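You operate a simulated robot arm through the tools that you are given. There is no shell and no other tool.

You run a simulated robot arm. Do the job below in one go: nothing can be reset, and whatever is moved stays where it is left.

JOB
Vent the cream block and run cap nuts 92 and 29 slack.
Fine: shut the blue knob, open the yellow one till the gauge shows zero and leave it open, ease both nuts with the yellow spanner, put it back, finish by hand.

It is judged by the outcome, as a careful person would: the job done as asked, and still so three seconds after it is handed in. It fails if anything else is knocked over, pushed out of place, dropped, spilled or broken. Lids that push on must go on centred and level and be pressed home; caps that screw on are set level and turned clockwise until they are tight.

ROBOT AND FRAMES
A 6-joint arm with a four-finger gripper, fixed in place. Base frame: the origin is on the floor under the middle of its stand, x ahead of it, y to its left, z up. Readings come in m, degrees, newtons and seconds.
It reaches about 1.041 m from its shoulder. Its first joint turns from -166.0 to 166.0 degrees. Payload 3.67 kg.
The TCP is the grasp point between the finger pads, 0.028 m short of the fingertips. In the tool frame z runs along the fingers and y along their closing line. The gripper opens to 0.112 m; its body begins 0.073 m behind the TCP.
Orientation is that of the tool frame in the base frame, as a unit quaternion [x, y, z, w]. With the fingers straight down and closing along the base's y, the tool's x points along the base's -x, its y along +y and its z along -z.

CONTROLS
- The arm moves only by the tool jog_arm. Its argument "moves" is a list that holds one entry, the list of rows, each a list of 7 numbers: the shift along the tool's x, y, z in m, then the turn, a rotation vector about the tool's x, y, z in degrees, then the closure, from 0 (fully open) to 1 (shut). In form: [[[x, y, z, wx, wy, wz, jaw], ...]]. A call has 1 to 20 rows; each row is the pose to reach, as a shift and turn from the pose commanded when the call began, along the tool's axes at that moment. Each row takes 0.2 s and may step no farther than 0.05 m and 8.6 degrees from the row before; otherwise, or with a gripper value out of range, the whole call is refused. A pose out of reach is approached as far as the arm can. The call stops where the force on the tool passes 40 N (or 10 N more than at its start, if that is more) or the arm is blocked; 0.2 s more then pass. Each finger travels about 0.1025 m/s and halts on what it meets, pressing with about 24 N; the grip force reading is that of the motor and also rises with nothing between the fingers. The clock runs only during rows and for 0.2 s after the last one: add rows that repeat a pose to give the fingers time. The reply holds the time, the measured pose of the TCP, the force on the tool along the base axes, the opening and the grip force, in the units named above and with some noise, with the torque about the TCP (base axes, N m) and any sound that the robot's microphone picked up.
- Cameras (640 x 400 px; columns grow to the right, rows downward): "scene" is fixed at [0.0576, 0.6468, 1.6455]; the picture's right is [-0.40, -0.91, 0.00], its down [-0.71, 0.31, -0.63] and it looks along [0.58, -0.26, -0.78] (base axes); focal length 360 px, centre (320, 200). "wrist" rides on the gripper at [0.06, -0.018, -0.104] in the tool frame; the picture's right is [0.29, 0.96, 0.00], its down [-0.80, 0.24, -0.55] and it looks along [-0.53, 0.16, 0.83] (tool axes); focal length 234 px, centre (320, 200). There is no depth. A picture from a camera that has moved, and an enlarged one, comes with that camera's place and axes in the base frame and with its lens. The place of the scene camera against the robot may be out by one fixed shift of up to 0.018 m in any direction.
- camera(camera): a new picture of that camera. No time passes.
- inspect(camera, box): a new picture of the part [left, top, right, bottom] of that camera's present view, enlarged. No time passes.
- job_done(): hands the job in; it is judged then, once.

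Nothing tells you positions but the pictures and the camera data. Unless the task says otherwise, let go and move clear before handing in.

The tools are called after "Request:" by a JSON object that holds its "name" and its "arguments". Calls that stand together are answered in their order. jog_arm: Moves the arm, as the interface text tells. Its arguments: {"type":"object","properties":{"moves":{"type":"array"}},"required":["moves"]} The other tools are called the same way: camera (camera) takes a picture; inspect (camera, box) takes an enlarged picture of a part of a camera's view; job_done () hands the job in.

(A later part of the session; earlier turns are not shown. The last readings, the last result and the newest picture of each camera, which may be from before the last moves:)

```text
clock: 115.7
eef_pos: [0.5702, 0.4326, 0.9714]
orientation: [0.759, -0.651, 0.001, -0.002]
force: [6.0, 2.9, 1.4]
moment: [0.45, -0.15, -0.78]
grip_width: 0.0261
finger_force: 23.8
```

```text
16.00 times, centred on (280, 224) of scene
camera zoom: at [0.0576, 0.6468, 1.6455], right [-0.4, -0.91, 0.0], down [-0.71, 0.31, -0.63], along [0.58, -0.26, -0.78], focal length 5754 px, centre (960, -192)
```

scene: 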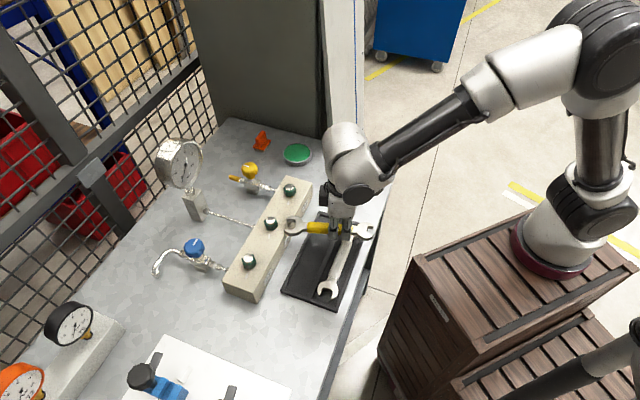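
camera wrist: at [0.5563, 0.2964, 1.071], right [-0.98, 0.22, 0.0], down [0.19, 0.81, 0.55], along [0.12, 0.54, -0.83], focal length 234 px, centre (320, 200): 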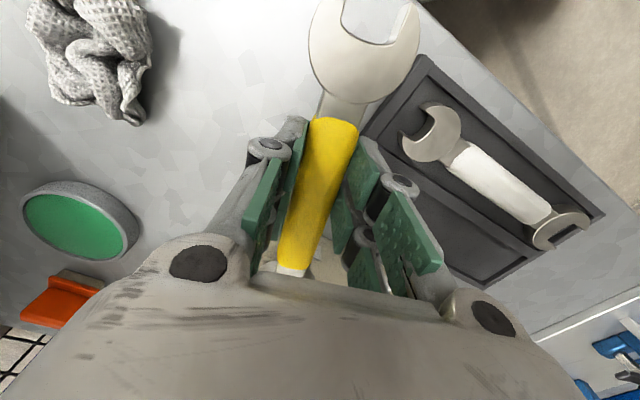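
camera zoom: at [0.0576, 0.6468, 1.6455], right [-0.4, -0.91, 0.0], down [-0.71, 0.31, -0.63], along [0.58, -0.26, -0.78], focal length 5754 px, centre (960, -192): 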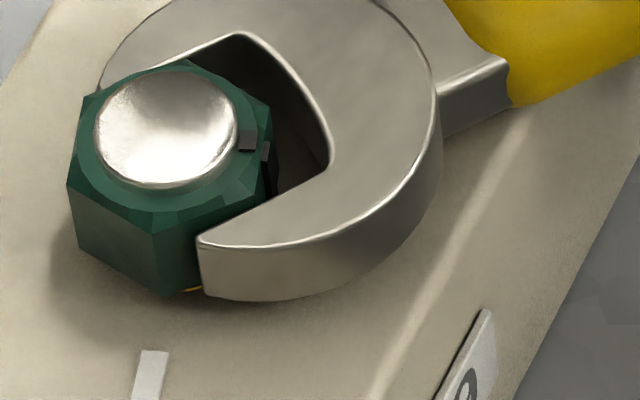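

The nut is now free enough to follow the jaw slightly. I withdraw in small steps along the flats and lift.

Request:
{"name": "jog_arm", "arguments": {"moves": [[[0.003, 0.0, 0, 0, 0, 1.5, 1], [0.007, 0.0, 0, 0, 0, 1.5, 1], [0.012, 0.0, 0, 0, 0, 1.5, 1], [0.018, 0.0, 0, 0, 0, 1.5, 1], [0.03, 0.0, 0, 0, 0, 1.5, 1], [0.045, 0.0, 0, 0, 0, 1.5, 1], [0.047, 0, -0.03, 0, 0, 1.5, 1], [0.047, 0, -0.06, 0, 0, 1.5, 1], [0.047, 0, -0.06, 0, 0, 1.5, 1]]]}}

Request:
{"name": "inspect", "arguments": {"camera": "scene", "box": [260, 212, 300, 237]}}

Request:
{"name": "inspect", "arguments": {"camera": "scene", "box": [230, 150, 390, 250]}}

```text
clock: 117.7
eef_pos: [0.579, 0.3857, 1.0319]
orientation: [0.75, -0.661, 0.0, -0.001]
force: [0.2, -0.4, -2.1]
moment: [-0.1, -0.01, 0.01]
grip_width: 0.0259
finger_force: 24.1
```

```text
16.00 times, centred on (280, 224) of scene
camera zoom: at [0.0576, 0.6468, 1.6455], right [-0.4, -0.91, 0.0], down [-0.71, 0.31, -0.63], along [0.58, -0.26, -0.78], focal length 5754 px, centre (960, -192)
```

zoom: 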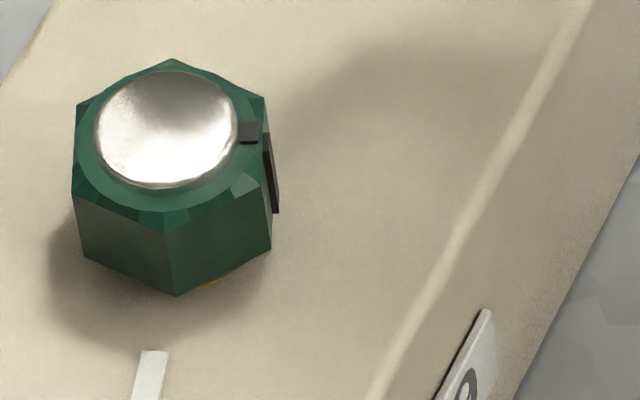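

```text
4.00 times, centred on (310, 200) of scene
camera zoom: at [0.0576, 0.6468, 1.6455], right [-0.4, -0.91, 0.0], down [-0.71, 0.31, -0.63], along [0.58, -0.26, -0.78], focal length 1438 px, centre (360, 200)
```

zoom: 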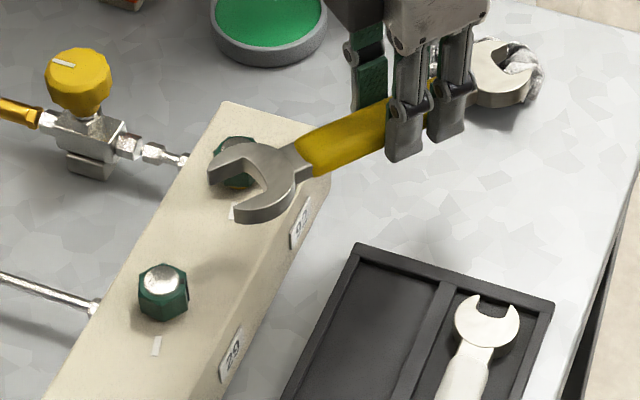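

Both nuts are eased (92 by about 125°, 29 by about 100°, with torque near zero). Now I carry the spanner back above its tray channel, turned as it was when I picked it up.

Request:
{"name": "jog_arm", "arguments": {"moves": [[[-0.0142, 0.0128, 0, 0, 0, -6.48, 1], [-0.0284, 0.0256, 0, 0, 0, -12.97, 1], [-0.0426, 0.0385, 0, 0, 0, -19.45, 1], [-0.0568, 0.0513, 0, 0, 0, -25.93, 1], [-0.071, 0.0641, 0, 0, 0, -32.4, 1], [-0.0852, 0.0769, 0, 0, 0, -38.9, 1], [-0.0852, 0.0769, 0.03, 0, 0, -38.9, 1], [-0.0852, 0.0769, 0.055, 0, 0, -38.9, 1], [-0.0852, 0.0769, 0.055, 0, 0, -38.9, 1]]]}}

Request:
{"name": "camera", "arguments": {"camera": "wrist"}}

Request:
{"name": "inspect", "arguments": {"camera": "scene", "box": [270, 190, 370, 310]}}

```text
clock: 119.7
eef_pos: [0.4913, 0.4608, 0.9748]
orientation: [0.928, -0.374, 0.001, -0.001]
force: [0.7, 0.0, -2.0]
moment: [-0.03, -0.03, -0.01]
grip_width: 0.0258
finger_force: 23.6
```

```text
taken
camera wrist: at [0.5472, 0.4314, 1.0813], right [-0.45, -0.89, 0.0], down [-0.74, 0.38, 0.55], along [-0.49, 0.25, -0.83], focal length 234 px, centre (320, 200)
```

wrist: 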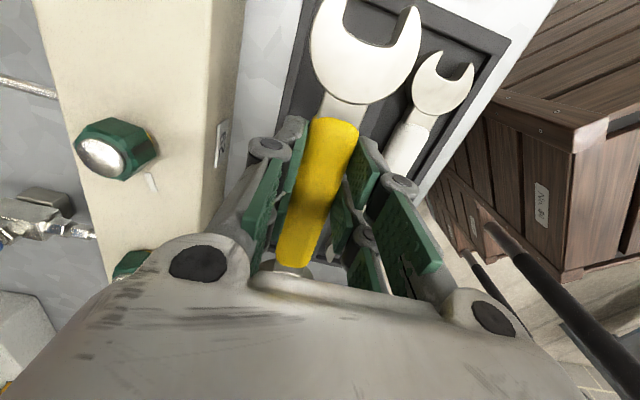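

```text
3.33 times, centred on (320, 250) of scene
camera zoom: at [0.0576, 0.6468, 1.6455], right [-0.4, -0.91, 0.0], down [-0.71, 0.31, -0.63], along [0.58, -0.26, -0.78], focal length 1199 px, centre (320, 33)
```

zoom: 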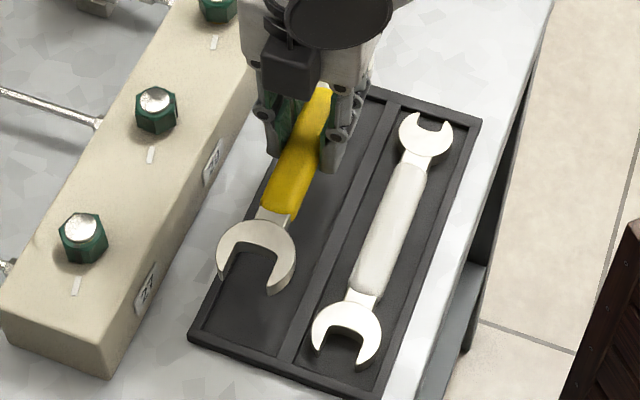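

The spanner sits in the gripper exactly as when I picked it up. I lower it to just above the tray walls and check alignment with the channel.

Request:
{"name": "jog_arm", "arguments": {"moves": [[[0, 0, 0.02, 0, 0, 0, 1], [0, 0, 0.04, 0, 0, 0, 1], [0, 0, 0.04, 0, 0, 0, 1]]]}}

Request:
{"name": "inspect", "arguments": {"camera": "scene", "box": [280, 205, 360, 305]}}

Request:
{"name": "inspect", "arguments": {"camera": "wrist", "box": [230, 0, 430, 130]}}

Request:
{"name": "inspect", "arguments": {"camera": "scene", "box": [285, 260, 325, 300]}}

```text
clock: 120.5
eef_pos: [0.492, 0.4596, 0.9357]
orientation: [0.928, -0.374, 0.0, -0.001]
force: [0.8, -0.6, -2.7]
moment: [-0.02, 0.02, 0.06]
grip_width: 0.0259
finger_force: 23.8
```

```text
4.00 times, centred on (320, 255) of scene
camera zoom: at [0.0576, 0.6468, 1.6455], right [-0.4, -0.91, 0.0], down [-0.71, 0.31, -0.63], along [0.58, -0.26, -0.78], focal length 1438 px, centre (320, -20)
```

zoom: 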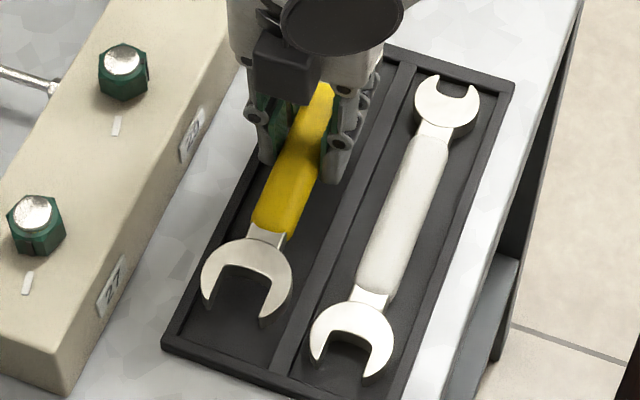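

```text
3.08 times, centred on (330, 65) of wrist
camera zoom: at [0.5474, 0.4309, 1.041], right [-0.45, -0.89, 0.0], down [-0.74, 0.38, 0.55], along [-0.49, 0.25, -0.83], focal length 720 px, centre (289, 615)
```

zoom: 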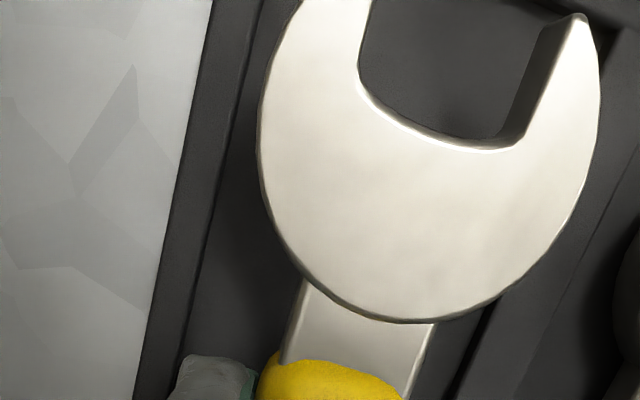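

```text
10.00 times, centred on (305, 280) of scene
camera zoom: at [0.0576, 0.6468, 1.6455], right [-0.4, -0.91, 0.0], down [-0.71, 0.31, -0.63], along [0.58, -0.26, -0.78], focal length 3596 px, centre (470, -600)
```

zoom: 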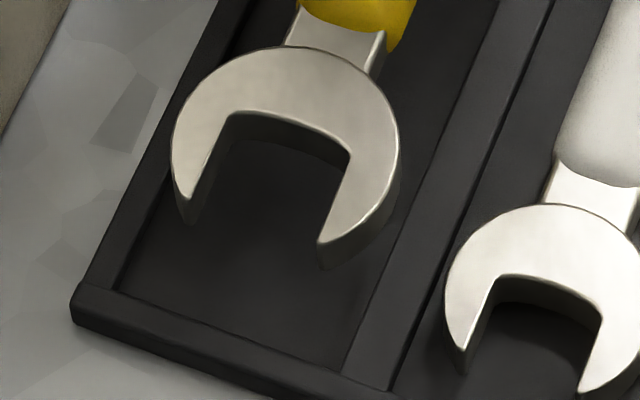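

Request:
{"name": "jog_arm", "arguments": {"moves": [[[0, -0.0005, 0.006, 0, 0, 0, 1], [0, -0.0005, 0.012, 0, 0, 0, 1], [0, -0.0005, 0.017, 0, 0, 0, 1], [0, -0.0005, 0.017, 0, 0, 0, 1]]]}}

Request:
{"name": "inspect", "arguments": {"camera": "scene", "box": [285, 260, 325, 300]}}

```text
clock: 121.5
eef_pos: [0.4923, 0.4604, 0.9186]
orientation: [0.928, -0.373, 0.001, -0.001]
force: [-0.2, 0.5, -2.4]
moment: [-0.05, -0.02, 0.0]
grip_width: 0.0258
finger_force: 24.1
```

```text
10.00 times, centred on (305, 280) of scene
camera zoom: at [0.0576, 0.6468, 1.6455], right [-0.4, -0.91, 0.0], down [-0.71, 0.31, -0.63], along [0.58, -0.26, -0.78], focal length 3596 px, centre (470, -600)
```

zoom: 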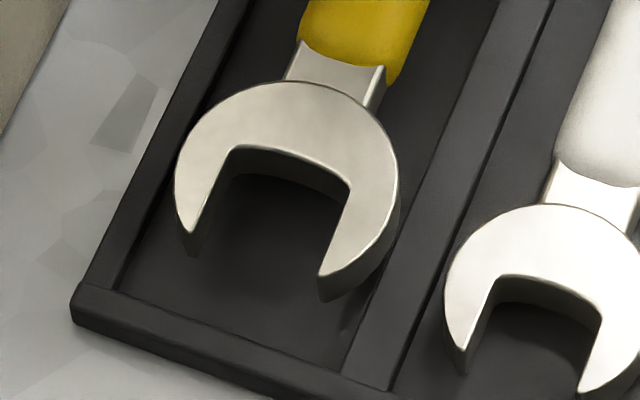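

The head is inside the channel without touching. I lower the last few millimetres to the tray floor.

Request:
{"name": "jog_arm", "arguments": {"moves": [[[0, 0, 0.002, 0, 0, 0, 1], [0, 0, 0.004, 0, 0, 0, 1], [0, 0, 0.0055, 0, 0, 0, 1], [0, 0, 0.0055, 0, 0, 0, 1]]]}}

Request:
{"name": "inspect", "arguments": {"camera": "scene", "box": [285, 260, 325, 300]}}

```text
clock: 122.5
eef_pos: [0.4908, 0.461, 0.914]
orientation: [0.927, -0.374, -0.001, -0.001]
force: [0.2, -2.2, 6.0]
moment: [0.41, 0.7, 0.14]
grip_width: 0.026
finger_force: 23.9
```

```text
10.00 times, centred on (305, 280) of scene
camera zoom: at [0.0576, 0.6468, 1.6455], right [-0.4, -0.91, 0.0], down [-0.71, 0.31, -0.63], along [0.58, -0.26, -0.78], focal length 3596 px, centre (470, -600)
```

zoom: 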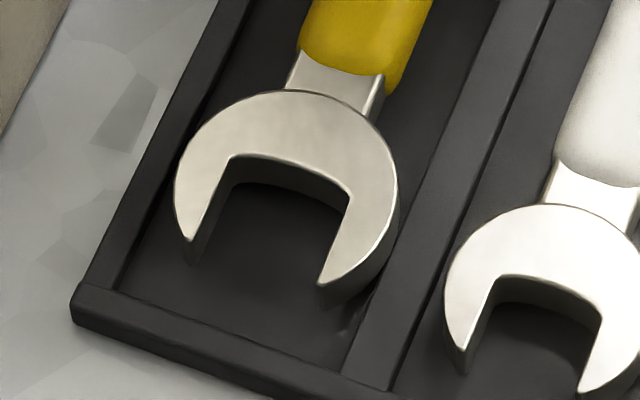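

The large head has just touched the tray floor. I go 1 mm lower, open slightly (the walls are close) and lift straight off.

Request:
{"name": "jog_arm", "arguments": {"moves": [[[0, 0, 0.001, 0, 0, 0, 1], [0, 0, 0.001, 0, 0, 0, 0.735], [0, 0, 0.001, 0, 0, 0, 0.735], [0, 0, 0.001, 0, 0, 0, 0.735]]]}}

Request:
{"name": "inspect", "arguments": {"camera": "scene", "box": [280, 205, 360, 305]}}

```text
clock: 123.5
eef_pos: [0.4922, 0.4609, 0.9122]
orientation: [0.928, -0.373, 0.002, 0.001]
force: [1.6, 0.8, -0.6]
moment: [0.03, -0.05, -0.02]
grip_width: 0.0289
finger_force: 0.1
```

```text
4.00 times, centred on (320, 255) of scene
camera zoom: at [0.0576, 0.6468, 1.6455], right [-0.4, -0.91, 0.0], down [-0.71, 0.31, -0.63], along [0.58, -0.26, -0.78], focal length 1438 px, centre (320, -20)
```

zoom: 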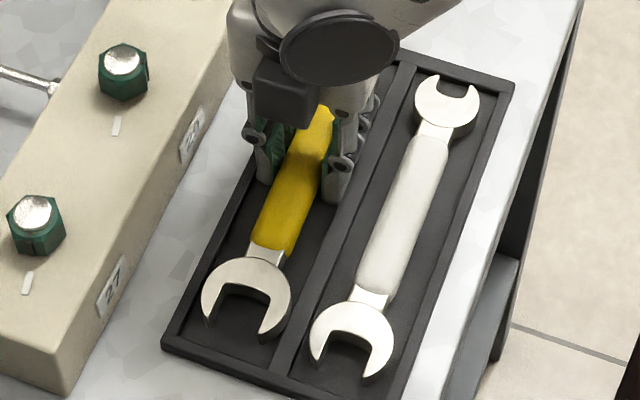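

Released with no residual force. I lift straight up slowly and confirm the spanner stays in the tray.

Request:
{"name": "jog_arm", "arguments": {"moves": [[[0, 0, -0.005, 0, 0, 0, 0.735], [0, 0, -0.012, 0, 0, 0, 0.735], [0, 0, -0.025, 0, 0, 0, 0.735], [0, 0, -0.05, 0, 0, 0, 0.7], [0, 0, -0.09, 0, 0, 0, 0.5], [0, 0, -0.13, 0, 0, 0, 0.4], [0, 0, -0.13, 0, 0, 0, 0.4]]]}}

Request:
{"name": "inspect", "arguments": {"camera": "scene", "box": [270, 190, 370, 310]}}

Request:
{"name": "camera", "arguments": {"camera": "wrist"}}

```text
clock: 125.1
eef_pos: [0.4919, 0.4598, 1.043]
orientation: [0.928, -0.373, 0.001, 0.0]
force: [0.6, 0.4, 0.6]
moment: [0.02, 0.02, -0.02]
grip_width: 0.0672
finger_force: 0.1
```

```text
3.33 times, centred on (320, 250) of scene
camera zoom: at [0.0576, 0.6468, 1.6455], right [-0.4, -0.91, 0.0], down [-0.71, 0.31, -0.63], along [0.58, -0.26, -0.78], focal length 1199 px, centre (320, 33)
```

zoom: 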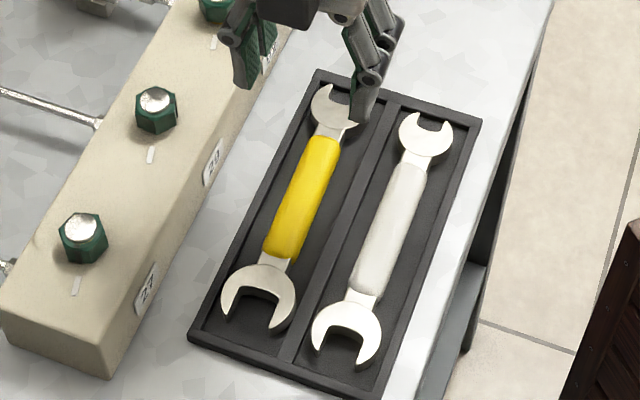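

```text
taken
camera wrist: at [0.5485, 0.4313, 1.1484], right [-0.45, -0.89, 0.0], down [-0.74, 0.38, 0.55], along [-0.49, 0.25, -0.83], focal length 234 px, centre (320, 200)
```

wrist: 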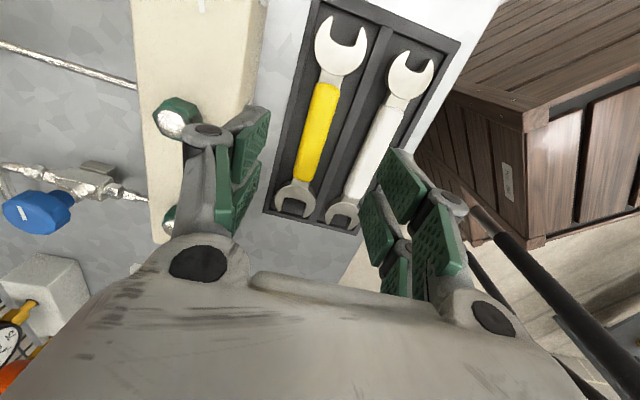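

The yellow spanner is back in its tray channel, in line and flat. Now I finish by hand: I move over nut 92, turning the gripper so its pads will face a pair of flats.

Request:
{"name": "jog_arm", "arguments": {"moves": [[[0.0112, -0.0138, 0, 0, 0, 8.16, 0.5], [0.0225, -0.0276, 0, 0, 0, 16.3, 0.5], [0.0337, -0.0414, 0, 0, 0, 24.5, 0.5], [0.045, -0.0552, 0, 0, 0, 32.65, 0.5], [0.0562, -0.069, 0, 0, 0, 40.8, 0.5], [0.0674, -0.0828, 0, 0, 0, 49, 0.5], [0.0787, -0.0966, 0, 0, 0, 57.1, 0.5], [0.0899, -0.1104, 0, 0, 0, 65.3, 0.5], [0.0899, -0.1104, 0, 0, 0, 73.5, 0.5], [0.0899, -0.1104, 0, 0, 0, 81.6, 0.5], [0.0899, -0.1104, 0, 0, 0, 89.8, 0.5], [0.0899, -0.1104, 0, 0, 0, 97.95, 0.5], [0.0899, -0.1104, 0, 0, 0, 106.1, 0.5], [0.0899, -0.1104, 0, 0, 0, 114.3, 0.5], [0.0899, -0.1104, 0, 0, 0, 122.4, 0.5], [0.0899, -0.1104, 0, 0, 0, 130.6, 0.5], [0.0899, -0.1104, 0, 0, 0, 130.6, 0.5]]]}}

Request:
{"name": "camera", "arguments": {"camera": "wrist"}}

Request:
{"name": "inspect", "arguments": {"camera": "scene", "box": [230, 150, 350, 230]}}

```text
clock: 128.7
eef_pos: [0.6334, 0.4779, 1.0425]
orientation: [-0.048, 0.999, 0.0, 0.0]
force: [-0.1, 0.6, -0.3]
moment: [0.01, 0.0, 0.02]
grip_width: 0.0561
finger_force: 0.0
```

```text
taken
camera wrist: at [0.5754, 0.4536, 1.1484], right [-0.38, 0.93, 0.0], down [0.77, 0.32, 0.56], along [0.51, 0.21, -0.83], focal length 234 px, centre (320, 200)
```

wrist: 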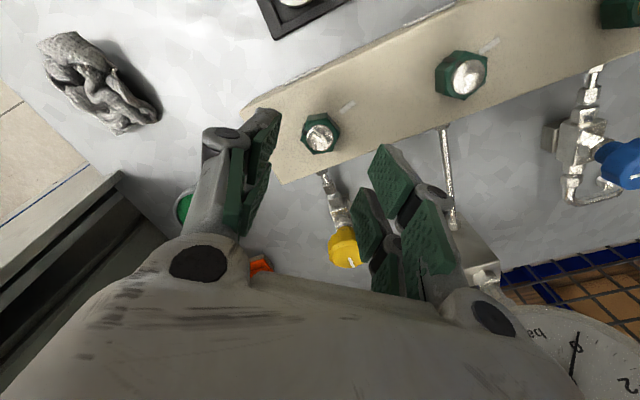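

```text
5.00 times, centred on (290, 190) of scene
camera zoom: at [0.0576, 0.6468, 1.6455], right [-0.4, -0.91, 0.0], down [-0.71, 0.31, -0.63], along [0.58, -0.26, -0.78], focal length 1798 px, centre (470, 250)
```

zoom: 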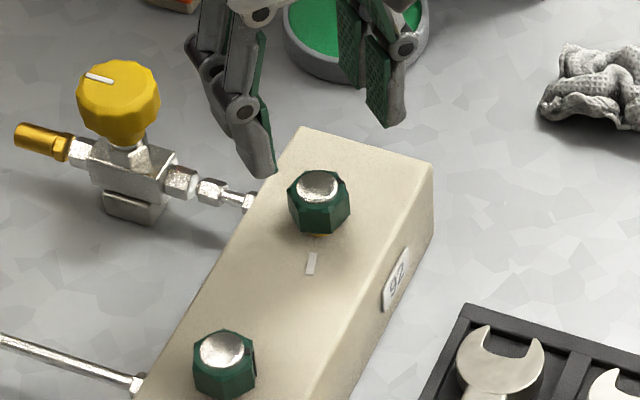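

Request:
{"name": "inspect", "arguments": {"camera": "wrist", "box": [285, 100, 355, 165]}}

Request:
{"name": "inspect", "arguments": {"camera": "wrist", "box": [425, 40, 505, 110]}}

```text
6.15 times, centred on (320, 132) of wrist
camera zoom: at [0.5754, 0.4536, 1.1484], right [-0.38, 0.93, 0.0], down [0.77, 0.32, 0.56], along [0.51, 0.21, -0.83], focal length 1441 px, centre (320, 615)
```

zoom: 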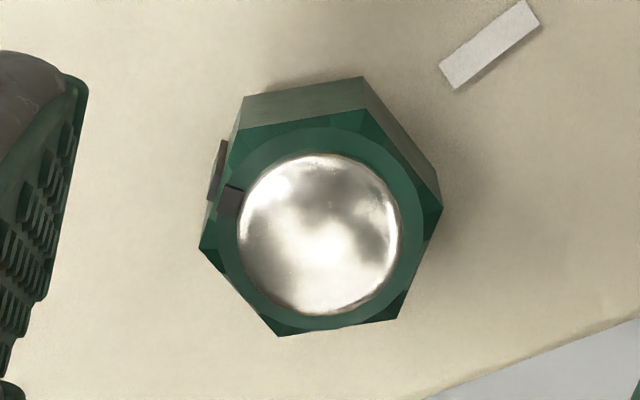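

```text
5.71 times, centred on (465, 75) of wrist
camera zoom: at [0.5754, 0.4536, 1.1484], right [-0.38, 0.93, 0.0], down [0.77, 0.32, 0.56], along [0.51, 0.21, -0.83], focal length 1338 px, centre (-509, 914)
```

zoom: 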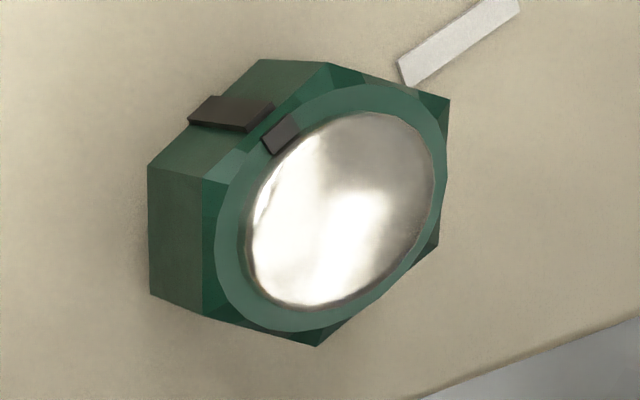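

The pads are parallel to nut 92's flats and centred. I descend so the fingertips stay just above the block top.

Request:
{"name": "jog_arm", "arguments": {"moves": [[[0, 0, 0.03, 0, 0, 0, 0.5], [0, 0, 0.055, 0, 0, 0, 0.55], [0, 0, 0.068, 0, 0, 0, 0.6], [0, 0, 0.0735, 0, 0, 0, 0.6], [0, 0, 0.0735, 0, 0, 0, 0.6]]]}}

Request:
{"name": "inspect", "arguments": {"camera": "wrist", "box": [250, 110, 400, 280]}}

Request:
{"name": "inspect", "arguments": {"camera": "scene", "box": [260, 160, 320, 210]}}

```text
clock: 129.9
eef_pos: [0.634, 0.4773, 0.968]
orientation: [-0.049, 0.999, 0.001, 0.001]
force: [0.7, 0.2, -0.6]
moment: [-0.02, -0.04, 0.02]
grip_width: 0.0446
finger_force: 0.0
```

```text
2.35 times, centred on (325, 195) of wrist
camera zoom: at [0.5755, 0.4537, 1.0746], right [-0.38, 0.92, 0.0], down [0.77, 0.32, 0.56], along [0.51, 0.21, -0.83], focal length 551 px, centre (308, 212)
```

zoom: 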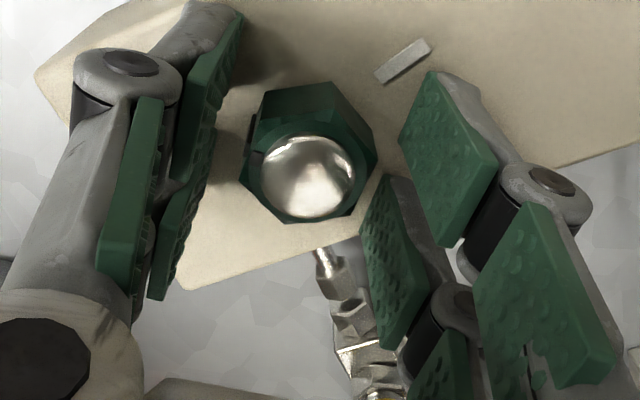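

```text
8.00 times, centred on (290, 185) of scene
camera zoom: at [0.0576, 0.6468, 1.6455], right [-0.4, -0.91, 0.0], down [-0.71, 0.31, -0.63], along [0.58, -0.26, -0.78], focal length 2877 px, centre (560, 320)
```

zoom: 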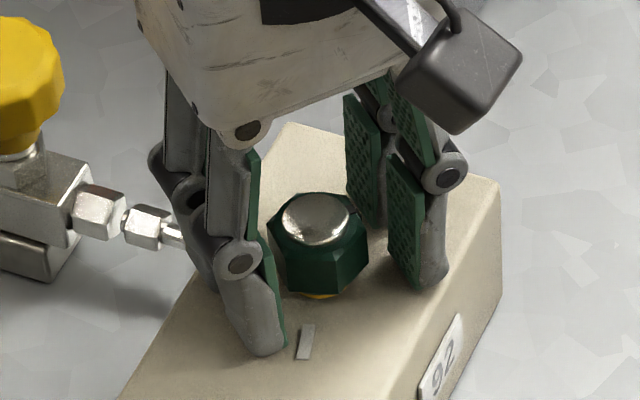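

The fingers straddle nut 92. I close on its flats and try a first turn by hand.

Request:
{"name": "jog_arm", "arguments": {"moves": [[[0, 0, 0, 0, 0, 0, 0.75], [0, 0, 0, 0, 0, 0, 0.9], [0, 0, 0, 0, 0, 0, 0.9], [0, 0, 0, 0, 0, -6, 0.9], [0, 0, 0, 0, 0, -12, 0.9], [0, 0, 0, 0, 0, -18, 0.9], [0, 0, 0, 0, 0, -24, 0.9], [0, 0, 0, 0, 0, -24, 0.9]]]}}

Request:
{"name": "inspect", "arguments": {"camera": "wrist", "box": [250, 110, 400, 280]}}

Request:
{"name": "inspect", "arguments": {"camera": "scene", "box": [260, 160, 320, 210]}}

```text
clock: 131.7
eef_pos: [0.6327, 0.4781, 0.9683]
orientation: [-0.256, 0.967, 0.0, 0.001]
force: [1.6, -1.1, -6.1]
moment: [0.5, -0.8, 0.02]
grip_width: 0.0279
finger_force: 44.7
```

```text
2.35 times, centred on (325, 195) of wrist
camera zoom: at [0.5904, 0.4323, 1.0747], right [-0.72, 0.69, 0.0], down [0.57, 0.6, 0.55], along [0.38, 0.4, -0.83], focal length 551 px, centre (308, 212)
```

zoom: 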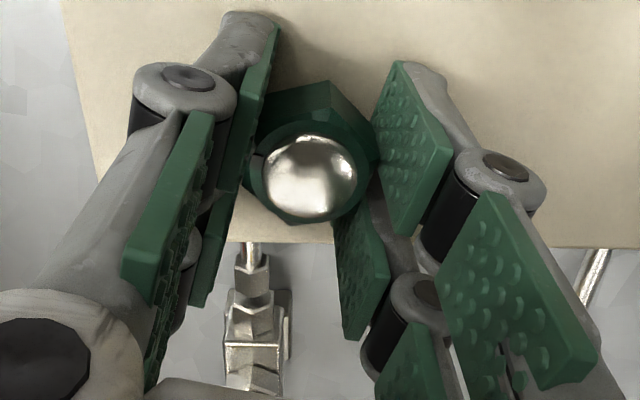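

```text
8.00 times, centred on (290, 185) of scene
camera zoom: at [0.0576, 0.6468, 1.6455], right [-0.4, -0.91, 0.0], down [-0.71, 0.31, -0.63], along [0.58, -0.26, -0.78], focal length 2877 px, centre (560, 320)
```

zoom: 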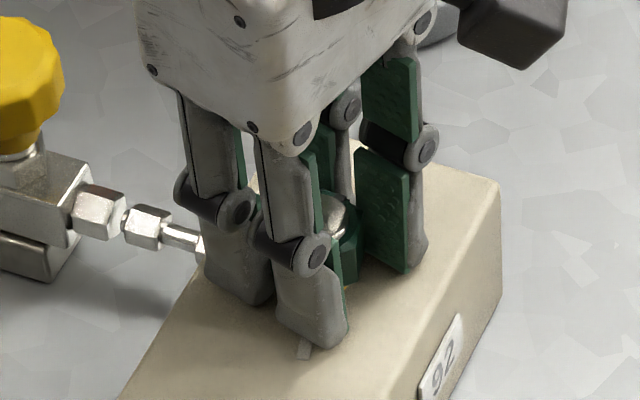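

The nut turns with the fingers at almost no torque. I keep turning it by hand.

Request:
{"name": "jog_arm", "arguments": {"moves": [[[0, 0, 0, 0, 0, -8, 0.9], [0, 0, 0, 0, 0, -16, 0.9], [0, 0, 0, 0, 0, -24, 0.9], [0, 0, 0, 0, 0, -32, 0.9], [0, 0, 0, 0, 0, -40, 0.9], [0, 0, 0, 0, 0, -40, 0.9]]]}}

Request:
{"name": "inspect", "arguments": {"camera": "wrist", "box": [250, 110, 400, 280]}}

```text
clock: 133.1
eef_pos: [0.633, 0.479, 0.9695]
orientation: [-0.572, 0.82, -0.001, 0.0]
force: [-3.4, 6.3, -8.7]
moment: [0.65, -0.05, 0.03]
grip_width: 0.0276
finger_force: 44.5
```

```text
2.35 times, centred on (325, 195) of wrist
camera zoom: at [0.6292, 0.4156, 1.0747], right [-1.0, 0.06, 0.0], down [0.05, 0.83, 0.55], along [0.03, 0.55, -0.83], focal length 551 px, centre (308, 212)
```

zoom: 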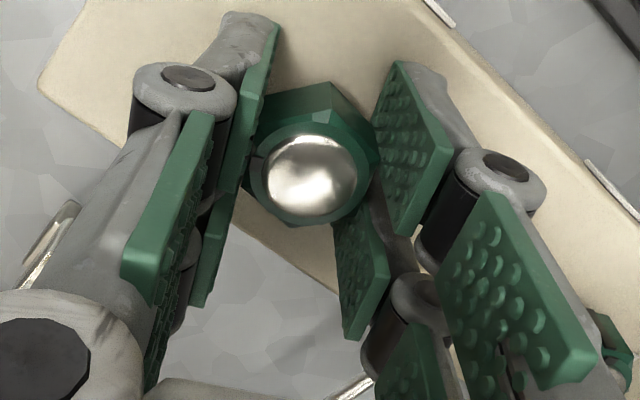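

Still turning freely. I continue to the end of this sweep.

Request:
{"name": "jog_arm", "arguments": {"moves": [[[0, 0, -0.0004, 0, 0, -8, 0.9], [0, 0, -0.0006, 0, 0, -16, 0.9], [0, 0, -0.0008, 0, 0, -24, 0.9], [0, 0, -0.001, 0, 0, -32, 0.9], [0, 0, -0.0012, 0, 0, -40, 0.9], [0, 0, -0.0014, 0, 0, -48, 0.9], [0, 0, -0.0016, 0, 0, -56, 0.9], [0, 0, -0.0016, 0, 0, -56, 0.9]]]}}

Request:
{"name": "inspect", "arguments": {"camera": "wrist", "box": [250, 110, 400, 280]}}

Request:
{"name": "inspect", "arguments": {"camera": "scene", "box": [260, 160, 320, 210]}}

```text
clock: 134.9
eef_pos: [0.6327, 0.4774, 0.9719]
orientation: [0.89, -0.456, -0.001, 0.0]
force: [-10.6, -4.2, -6.2]
moment: [0.33, 0.66, -0.37]
grip_width: 0.0267
finger_force: 45.6
```

```text
2.35 times, centred on (325, 195) of wrist
camera zoom: at [0.6823, 0.4393, 1.0765], right [-0.61, -0.79, 0.0], down [-0.66, 0.51, 0.55], along [-0.44, 0.34, -0.83], focal length 551 px, centre (308, 212)
```

zoom: 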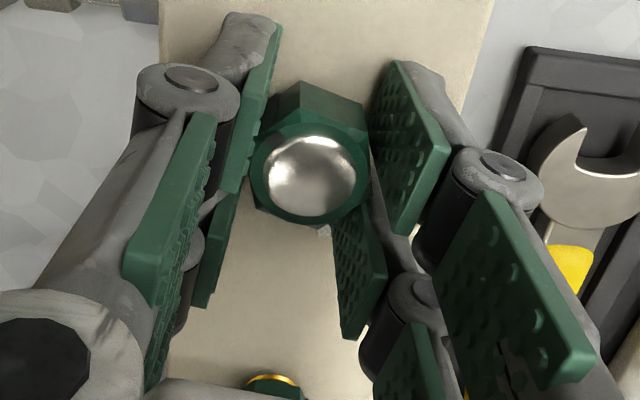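

```text
8.00 times, centred on (290, 185) of scene
camera zoom: at [0.0576, 0.6468, 1.6455], right [-0.4, -0.91, 0.0], down [-0.71, 0.31, -0.63], along [0.58, -0.26, -0.78], focal length 2877 px, centre (560, 320)
```

zoom: 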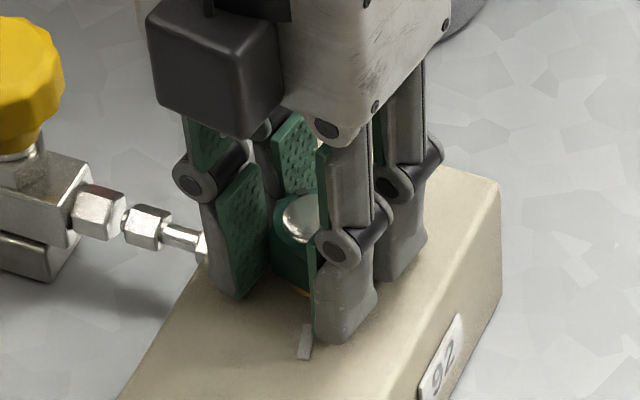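

The nut lagged behind the fingers near the end of this sweep and the torque rose a little. I let go and lift to see how far it has come.

Request:
{"name": "jog_arm", "arguments": {"moves": [[[0, 0, 0, 0, 0, 0, 0.6], [0, 0, 0, 0, 0, 0, 0.5], [0, 0, -0.02, 0, 0, 0, 0.5], [0, 0, -0.05, 0, 0, 0, 0.5], [0.04, 0, -0.08, 0, 0, 0, 0.5], [0.08, 0, -0.09, 0, 0, 0, 0.5], [0.08, 0, -0.09, 0, 0, 0, 0.5]]]}}

Request:
{"name": "inspect", "arguments": {"camera": "scene", "box": [270, 175, 310, 200]}}

Request:
{"name": "camera", "arguments": {"camera": "wrist"}}

```text
clock: 136.5
eef_pos: [0.6803, 0.4127, 1.0619]
orientation: [0.889, -0.457, 0.001, 0.0]
force: [-0.4, 0.3, 0.5]
moment: [0.01, -0.02, -0.02]
grip_width: 0.0558
finger_force: 0.0
```

```text
16.00 times, centred on (290, 188) of scene
camera zoom: at [0.0576, 0.6468, 1.6455], right [-0.4, -0.91, 0.0], down [-0.71, 0.31, -0.63], along [0.58, -0.26, -0.78], focal length 5754 px, centre (800, 400)
```

zoom: 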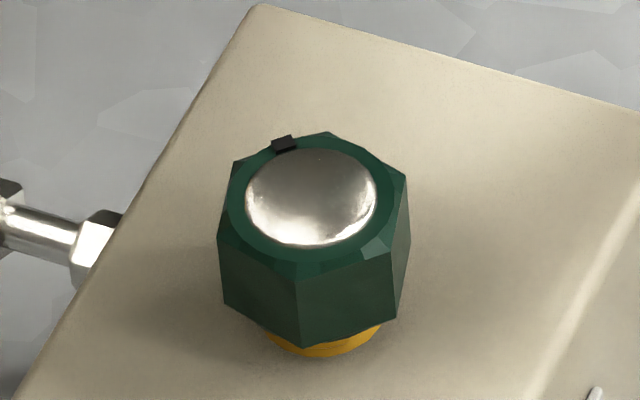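

```text
taken
camera wrist: at [0.7295, 0.3734, 1.1675], right [-0.61, -0.79, 0.0], down [-0.66, 0.51, 0.55], along [-0.44, 0.34, -0.83], focal length 234 px, centre (320, 200)
```

wrist: 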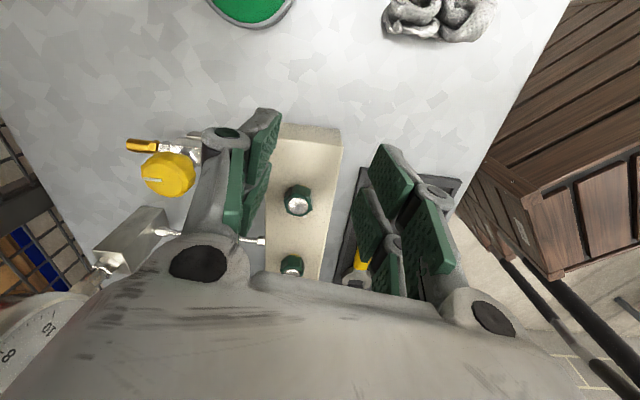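

Nut 92 has turned about 208° in all, and a good yellow collar shows under it. I regrip it square on its flats to see whether it turns further or is at its end.

Request:
{"name": "jog_arm", "arguments": {"moves": [[[-0.013, 0, 0, 0, 0, 7.97, 0.5], [-0.027, 0, 0, 0, 0, 15.9, 0.5], [-0.04, 0, 0, 0, 0, 23.9, 0.5], [-0.053, 0, 0, 0, 0, 31.9, 0.5], [-0.067, 0, 0, 0, 0, 39.8, 0.5], [-0.0799, 0.0007, 0, 0, 0, 47.8, 0.5], [-0.0799, 0.0007, 0, 0, 0, 55.8, 0.5], [-0.0799, 0.0007, 0, 0, 0, 63.7, 0.5], [-0.0799, 0.0007, 0, 0, 0, 71.7, 0.5], [-0.0799, 0.0007, 0, 0, 0, 79.7, 0.5], [-0.0799, 0.0007, 0, 0, 0, 87.6, 0.5], [-0.0799, 0.0007, 0, 0, 0, 95.6, 0.5], [-0.0799, 0.0007, 0.03, 0, 0, 95.6, 0.5], [-0.0799, 0.0007, 0.06, 0, 0, 95.6, 0.55], [-0.0799, 0.0007, 0.082, 0, 0, 95.6, 0.6], [-0.0799, 0.0007, 0.09, 0, 0, 95.6, 0.6], [-0.0799, 0.0007, 0.09, 0, 0, 95.6, 0.6]]]}}

Request:
{"name": "inspect", "arguments": {"camera": "wrist", "box": [250, 110, 400, 280]}}

Request:
{"name": "inspect", "arguments": {"camera": "scene", "box": [260, 160, 320, 210]}}

```text
clock: 140.1
eef_pos: [0.6327, 0.4765, 0.9708]
orientation: [-0.258, 0.966, 0.0, 0.0]
force: [0.0, 0.3, 0.1]
moment: [-0.01, 0.0, -0.02]
grip_width: 0.045
finger_force: 0.1
```

```text
2.35 times, centred on (325, 195) of wrist
camera zoom: at [0.5897, 0.4307, 1.0762], right [-0.73, 0.69, 0.0], down [0.57, 0.61, 0.55], along [0.38, 0.4, -0.83], focal length 551 px, centre (308, 212)
```

zoom: 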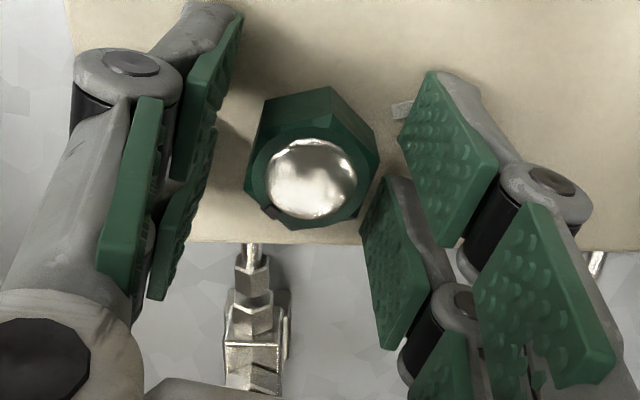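

```text
8.00 times, centred on (290, 185) of scene
camera zoom: at [0.0576, 0.6468, 1.6455], right [-0.4, -0.91, 0.0], down [-0.71, 0.31, -0.63], along [0.58, -0.26, -0.78], focal length 2877 px, centre (560, 320)
```

zoom: 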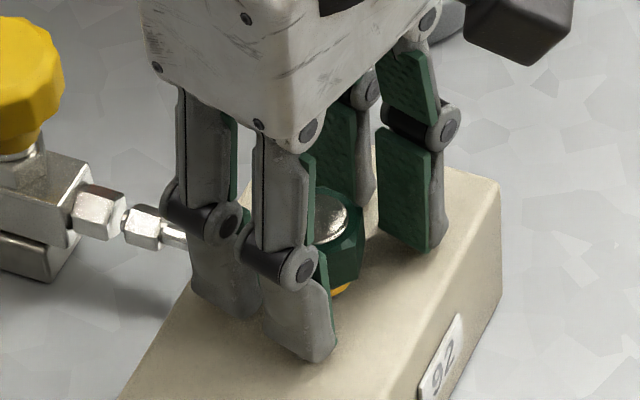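

Pads and flats line up. I close and turn gently counter-clockwise, watching the torque.

Request:
{"name": "jog_arm", "arguments": {"moves": [[[0, 0, 0, 0, 0, 0, 0.75], [0, 0, 0, 0, 0, 0, 0.9], [0, 0, 0, 0, 0, 0, 0.9], [0, 0, 0, 0, 0, -4, 0.9], [0, 0, 0, 0, 0, -8, 0.9], [0, 0, 0, 0, 0, -12, 0.9], [0, 0, 0, 0, 0, -12, 0.9]]]}}

Request:
{"name": "inspect", "arguments": {"camera": "wrist", "box": [250, 110, 400, 280]}}

```text
clock: 141.7
eef_pos: [0.6329, 0.4768, 0.9709]
orientation: [-0.359, 0.933, -0.001, -0.001]
force: [-6.4, -6.2, 2.3]
moment: [-1.03, 0.57, 0.01]
grip_width: 0.0283
finger_force: 45.3
```

```text
2.35 times, centred on (325, 195) of wrist
camera zoom: at [0.5999, 0.4223, 1.0763], right [-0.86, 0.52, 0.0], down [0.43, 0.71, 0.55], along [0.29, 0.47, -0.83], focal length 551 px, centre (308, 212)
```

zoom: 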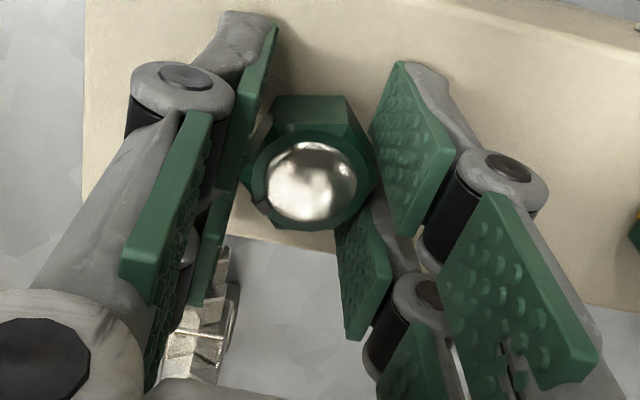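

Request:
{"name": "inspect", "arguments": {"camera": "wrist", "box": [295, 140, 345, 175]}}

Request:
{"name": "inspect", "arguments": {"camera": "scene", "box": [270, 170, 310, 200]}}

```text
11.43 times, centred on (320, 158) of wrist
camera zoom: at [0.5999, 0.4223, 1.0763], right [-0.86, 0.52, 0.0], down [0.43, 0.71, 0.55], along [0.29, 0.47, -0.83], focal length 2676 px, centre (320, 686)
```

zoom: 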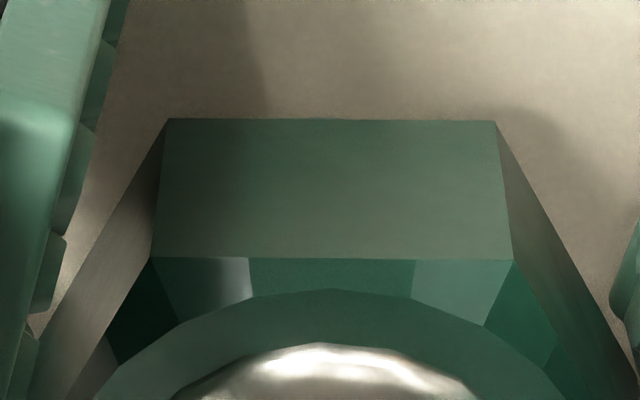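

```text
13.33 times, centred on (290, 185) of scene
camera zoom: at [0.0576, 0.6468, 1.6455], right [-0.4, -0.91, 0.0], down [-0.71, 0.31, -0.63], along [0.58, -0.26, -0.78], focal length 4795 px, centre (720, 400)
```

zoom: 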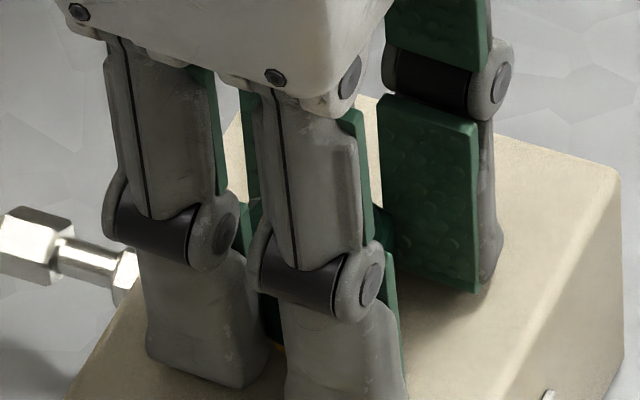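

The flats did not follow the fingers: nut 92 stayed put while the pads skewed on it, which looks like an end stop. I realign, regrip and repeat with a smaller turn to read the torque clearly.

Request:
{"name": "jog_arm", "arguments": {"moves": [[[0, 0, 0, 0, 0, 0, 0.65], [0, 0, 0, 0, 0, 6, 0.65], [0, 0, 0, 0, 0, 13, 0.65], [0, 0, 0, 0, 0, 13, 0.8], [0, 0, 0, 0, 0, 13, 1], [0, 0, 0, 0, 0, 13, 1], [0, 0, 0, 0, 0, 10, 1], [0, 0, 0, 0, 0, 7, 1], [0, 0, 0, 0, 0, 7, 1]]]}}

Request:
{"name": "inspect", "arguments": {"camera": "wrist", "box": [280, 130, 360, 190]}}

```text
clock: 143.7
eef_pos: [0.6325, 0.476, 0.9711]
orientation: [-0.301, 0.954, 0.0, 0.0]
force: [-0.5, 6.4, -4.5]
moment: [0.2, 0.06, -0.79]
grip_width: 0.0286
finger_force: 45.4
```

```text
6.67 times, centred on (320, 160) of wrist
camera zoom: at [0.5942, 0.4281, 1.0761], right [-0.79, 0.62, 0.0], down [0.51, 0.65, 0.55], along [0.34, 0.44, -0.83], focal length 1561 px, centre (320, 467)
```

zoom: 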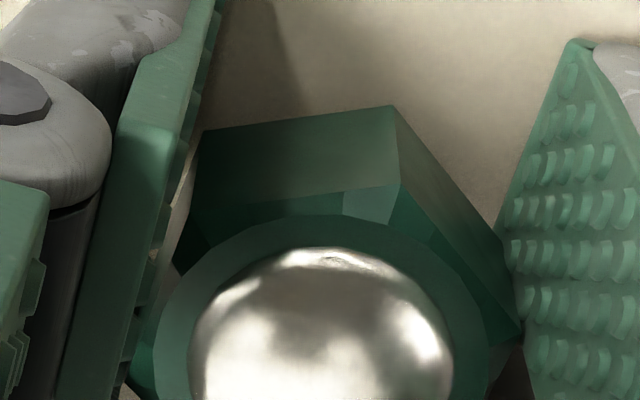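

A 6° turn now meets 0.79 N·m, where it was spinning freely before: nut 92 has reached its end stop and is fully slack. I let go and move over nut 29.

Request:
{"name": "jog_arm", "arguments": {"moves": [[[0, 0, 0, 0, 0, 0, 0.65], [0, 0, 0, 0, 0, 0, 0.55], [0, 0, -0.03, 0, 0, 0, 0.5], [0, 0, -0.07, 0, 0, 0, 0.5], [0, 0, -0.09, 0, 0, 0, 0.5], [0.0033, 0.0154, -0.09, 0, 0, 7.73, 0.5], [0.0067, 0.0307, -0.09, 0, 0, 15.46, 0.5], [0.01, 0.0461, -0.09, 0, 0, 23.2, 0.5], [0.0133, 0.0614, -0.09, 0, 0, 30.9, 0.5], [0.0166, 0.0768, -0.09, 0, 0, 38.6, 0.5], [0.02, 0.0921, -0.09, 0, 0, 46.4, 0.5], [0.0233, 0.1075, -0.09, 0, 0, 54.1, 0.5], [0.0233, 0.1075, -0.09, 0, 0, 54.1, 0.5]]]}}

Request:
{"name": "camera", "arguments": {"camera": "wrist"}}

Request:
{"name": "inspect", "arguments": {"camera": "wrist", "box": [280, 95, 360, 165]}}

Request:
{"name": "inspect", "arguments": {"camera": "scene", "box": [270, 175, 310, 200]}}

```text
clock: 146.5
eef_pos: [0.552, 0.5525, 1.0595]
orientation: [0.167, 0.986, 0.0, 0.001]
force: [-0.7, 0.2, 0.4]
moment: [0.02, 0.0, 0.0]
grip_width: 0.0562
finger_force: 0.0
```

```text
taken
camera wrist: at [0.4891, 0.5542, 1.1662], right [0.04, 1.0, 0.0], down [0.83, -0.04, 0.56], along [0.55, -0.02, -0.83], focal length 234 px, centre (320, 200)
```

wrist: 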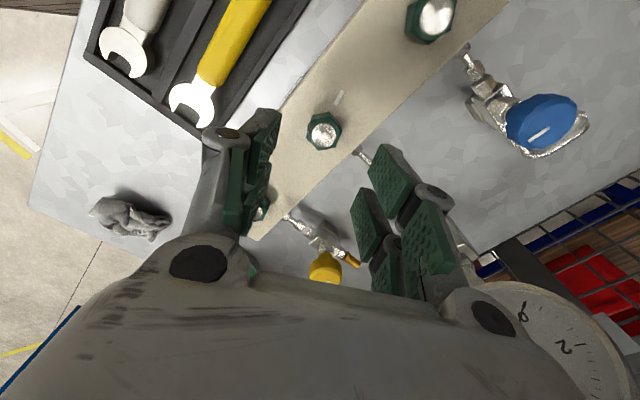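

```text
5.71 times, centred on (320, 130) of wrist
camera zoom: at [0.4891, 0.5542, 1.1662], right [0.04, 1.0, 0.0], down [0.83, -0.04, 0.56], along [0.55, -0.02, -0.83], focal length 1338 px, centre (320, 600)
```

zoom: 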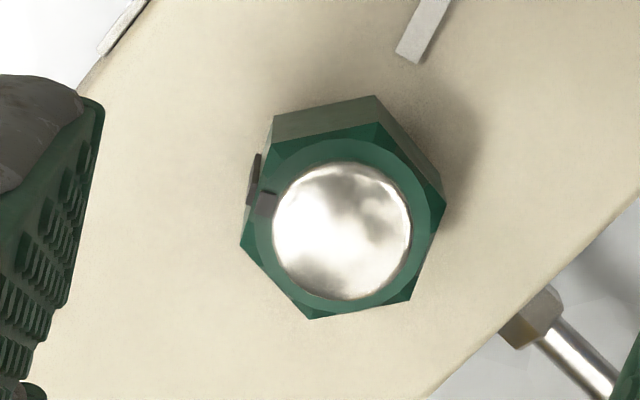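

```text
16.00 times, centred on (290, 188) of scene
camera zoom: at [0.0576, 0.6468, 1.6455], right [-0.4, -0.91, 0.0], down [-0.71, 0.31, -0.63], along [0.58, -0.26, -0.78], focal length 5754 px, centre (800, 400)
```

zoom: 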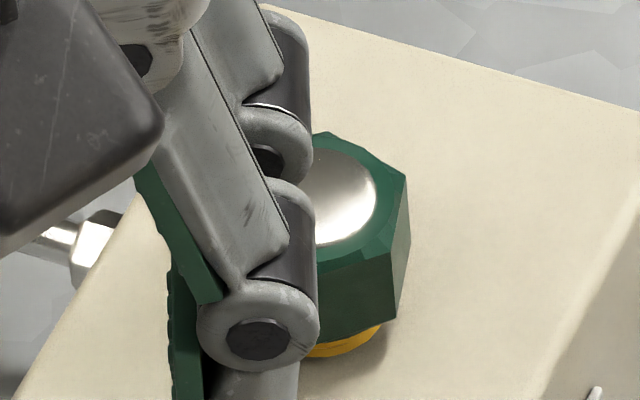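

Vision puts nut 29 about 3 mm from my centre, with flats parallel to the pads. I correct and descend onto it.

Request:
{"name": "jog_arm", "arguments": {"moves": [[[-0.0021, 0.0029, 0.03, 0, 0, 0, 0.5], [-0.0021, 0.0029, 0.06, 0, 0, 0, 0.55], [-0.0021, 0.0029, 0.083, 0, 0, 0, 0.6], [-0.0021, 0.0029, 0.0908, 0, 0, 0, 0.6], [-0.0021, 0.0029, 0.0908, 0, 0, 0, 0.6]]]}}

Request:
{"name": "inspect", "arguments": {"camera": "wrist", "box": [250, 110, 400, 280]}}

Request:
{"name": "inspect", "arguments": {"camera": "scene", "box": [240, 190, 310, 250]}}

```text
clock: 147.7
eef_pos: [0.556, 0.5548, 0.9693]
orientation: [0.167, 0.986, -0.001, 0.001]
force: [-0.1, 0.0, 0.8]
moment: [0.01, 0.01, -0.01]
grip_width: 0.0448
finger_force: 0.0
```

```text
2.35 times, centred on (325, 195) of wrist
camera zoom: at [0.4925, 0.556, 1.0749], right [0.04, 1.0, 0.0], down [0.83, -0.03, 0.56], along [0.55, -0.02, -0.83], focal length 551 px, centre (308, 212)
```

zoom: 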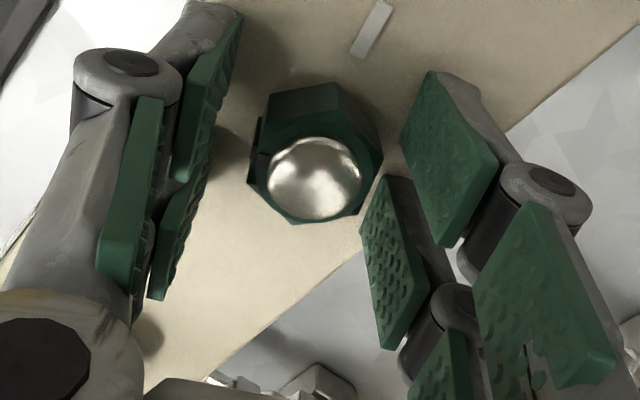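

```text
6.67 times, centred on (275, 220) of scene
camera zoom: at [0.0576, 0.6468, 1.6455], right [-0.4, -0.91, 0.0], down [-0.71, 0.31, -0.63], along [0.58, -0.26, -0.78], focal length 2397 px, centre (620, 67)
```

zoom: 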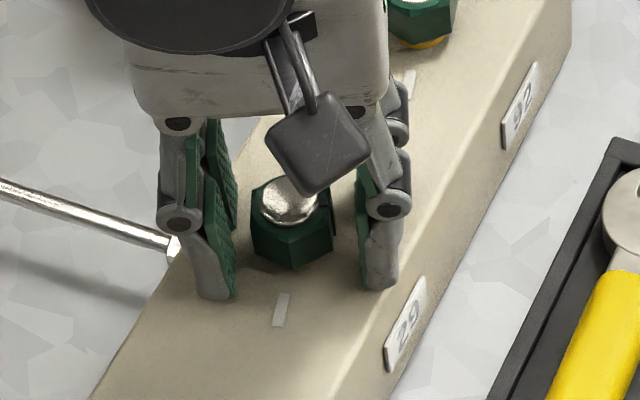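

The fingers straddle nut 29. I close and turn counter-clockwise.

Request:
{"name": "jog_arm", "arguments": {"moves": [[[0, 0.0008, 0, 0, 0, 0, 0.75], [0, 0.0008, 0, 0, 0, 0, 0.9], [0, 0.0008, 0, 0, 0, 0, 0.9], [0, 0.0008, 0, 0, 0, -6, 0.9], [0, 0.0008, 0, 0, 0, -12, 0.9], [0, 0.0008, 0, 0, 0, -18, 0.9], [0, 0.0008, 0, 0, 0, -24, 0.9], [0, 0.0008, 0, 0, 0, -24, 0.9]]]}}

Request:
{"name": "inspect", "arguments": {"camera": "wrist", "box": [280, 130, 360, 190]}}

```text
clock: 149.5
eef_pos: [0.5554, 0.5552, 0.9694]
orientation: [-0.043, 0.999, 0.0, 0.002]
force: [1.6, 8.3, -3.6]
moment: [0.23, 0.17, 0.01]
grip_width: 0.0278
finger_force: 45.0
```

```text
6.67 times, centred on (320, 160) of wrist
camera zoom: at [0.4971, 0.5317, 1.0752], right [-0.37, 0.93, 0.0], down [0.77, 0.31, 0.56], along [0.52, 0.21, -0.83], focal length 1561 px, centre (320, 467)
```

zoom: 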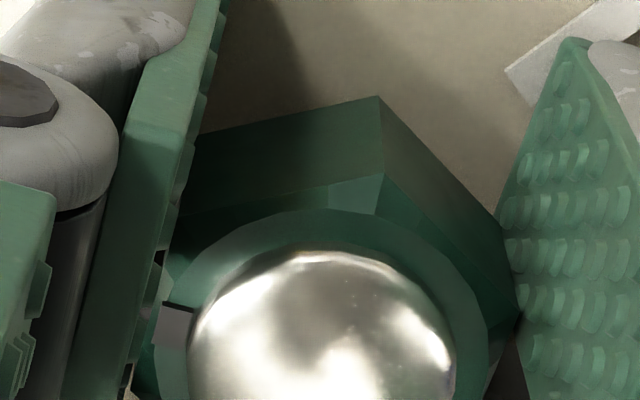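

Nut 29 turns freely by hand. I continue the sweep.

Request:
{"name": "jog_arm", "arguments": {"moves": [[[0, 0, -0.0003, 0, 0, -8, 0.9], [0, 0, -0.0006, 0, 0, -16, 0.9], [0, 0, -0.0009, 0, 0, -24, 0.9], [0, 0, -0.0012, 0, 0, -32, 0.9], [0, 0, -0.0015, 0, 0, -40, 0.9], [0, 0, -0.0018, 0, 0, -48, 0.9], [0, 0, -0.0018, 0, 0, -48, 0.9]]]}}

Request:
{"name": "inspect", "arguments": {"camera": "wrist", "box": [280, 130, 360, 190]}}

```text
clock: 151.1
eef_pos: [0.5548, 0.556, 0.9704]
orientation: [-0.446, 0.895, -0.001, 0.0]
force: [-1.0, 11.2, -29.2]
moment: [0.79, -0.37, 0.03]
grip_width: 0.0276
finger_force: 44.9
```

```text
6.67 times, centred on (320, 160) of wrist
camera zoom: at [0.5336, 0.4967, 1.0756], right [-0.94, 0.35, 0.0], down [0.29, 0.78, 0.55], along [0.19, 0.52, -0.83], focal length 1561 px, centre (320, 467)
```

zoom: 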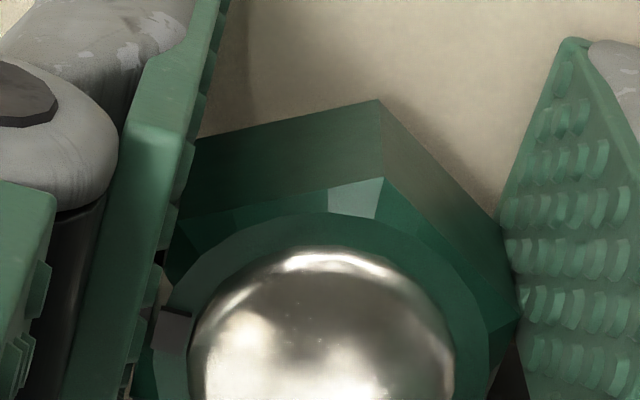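

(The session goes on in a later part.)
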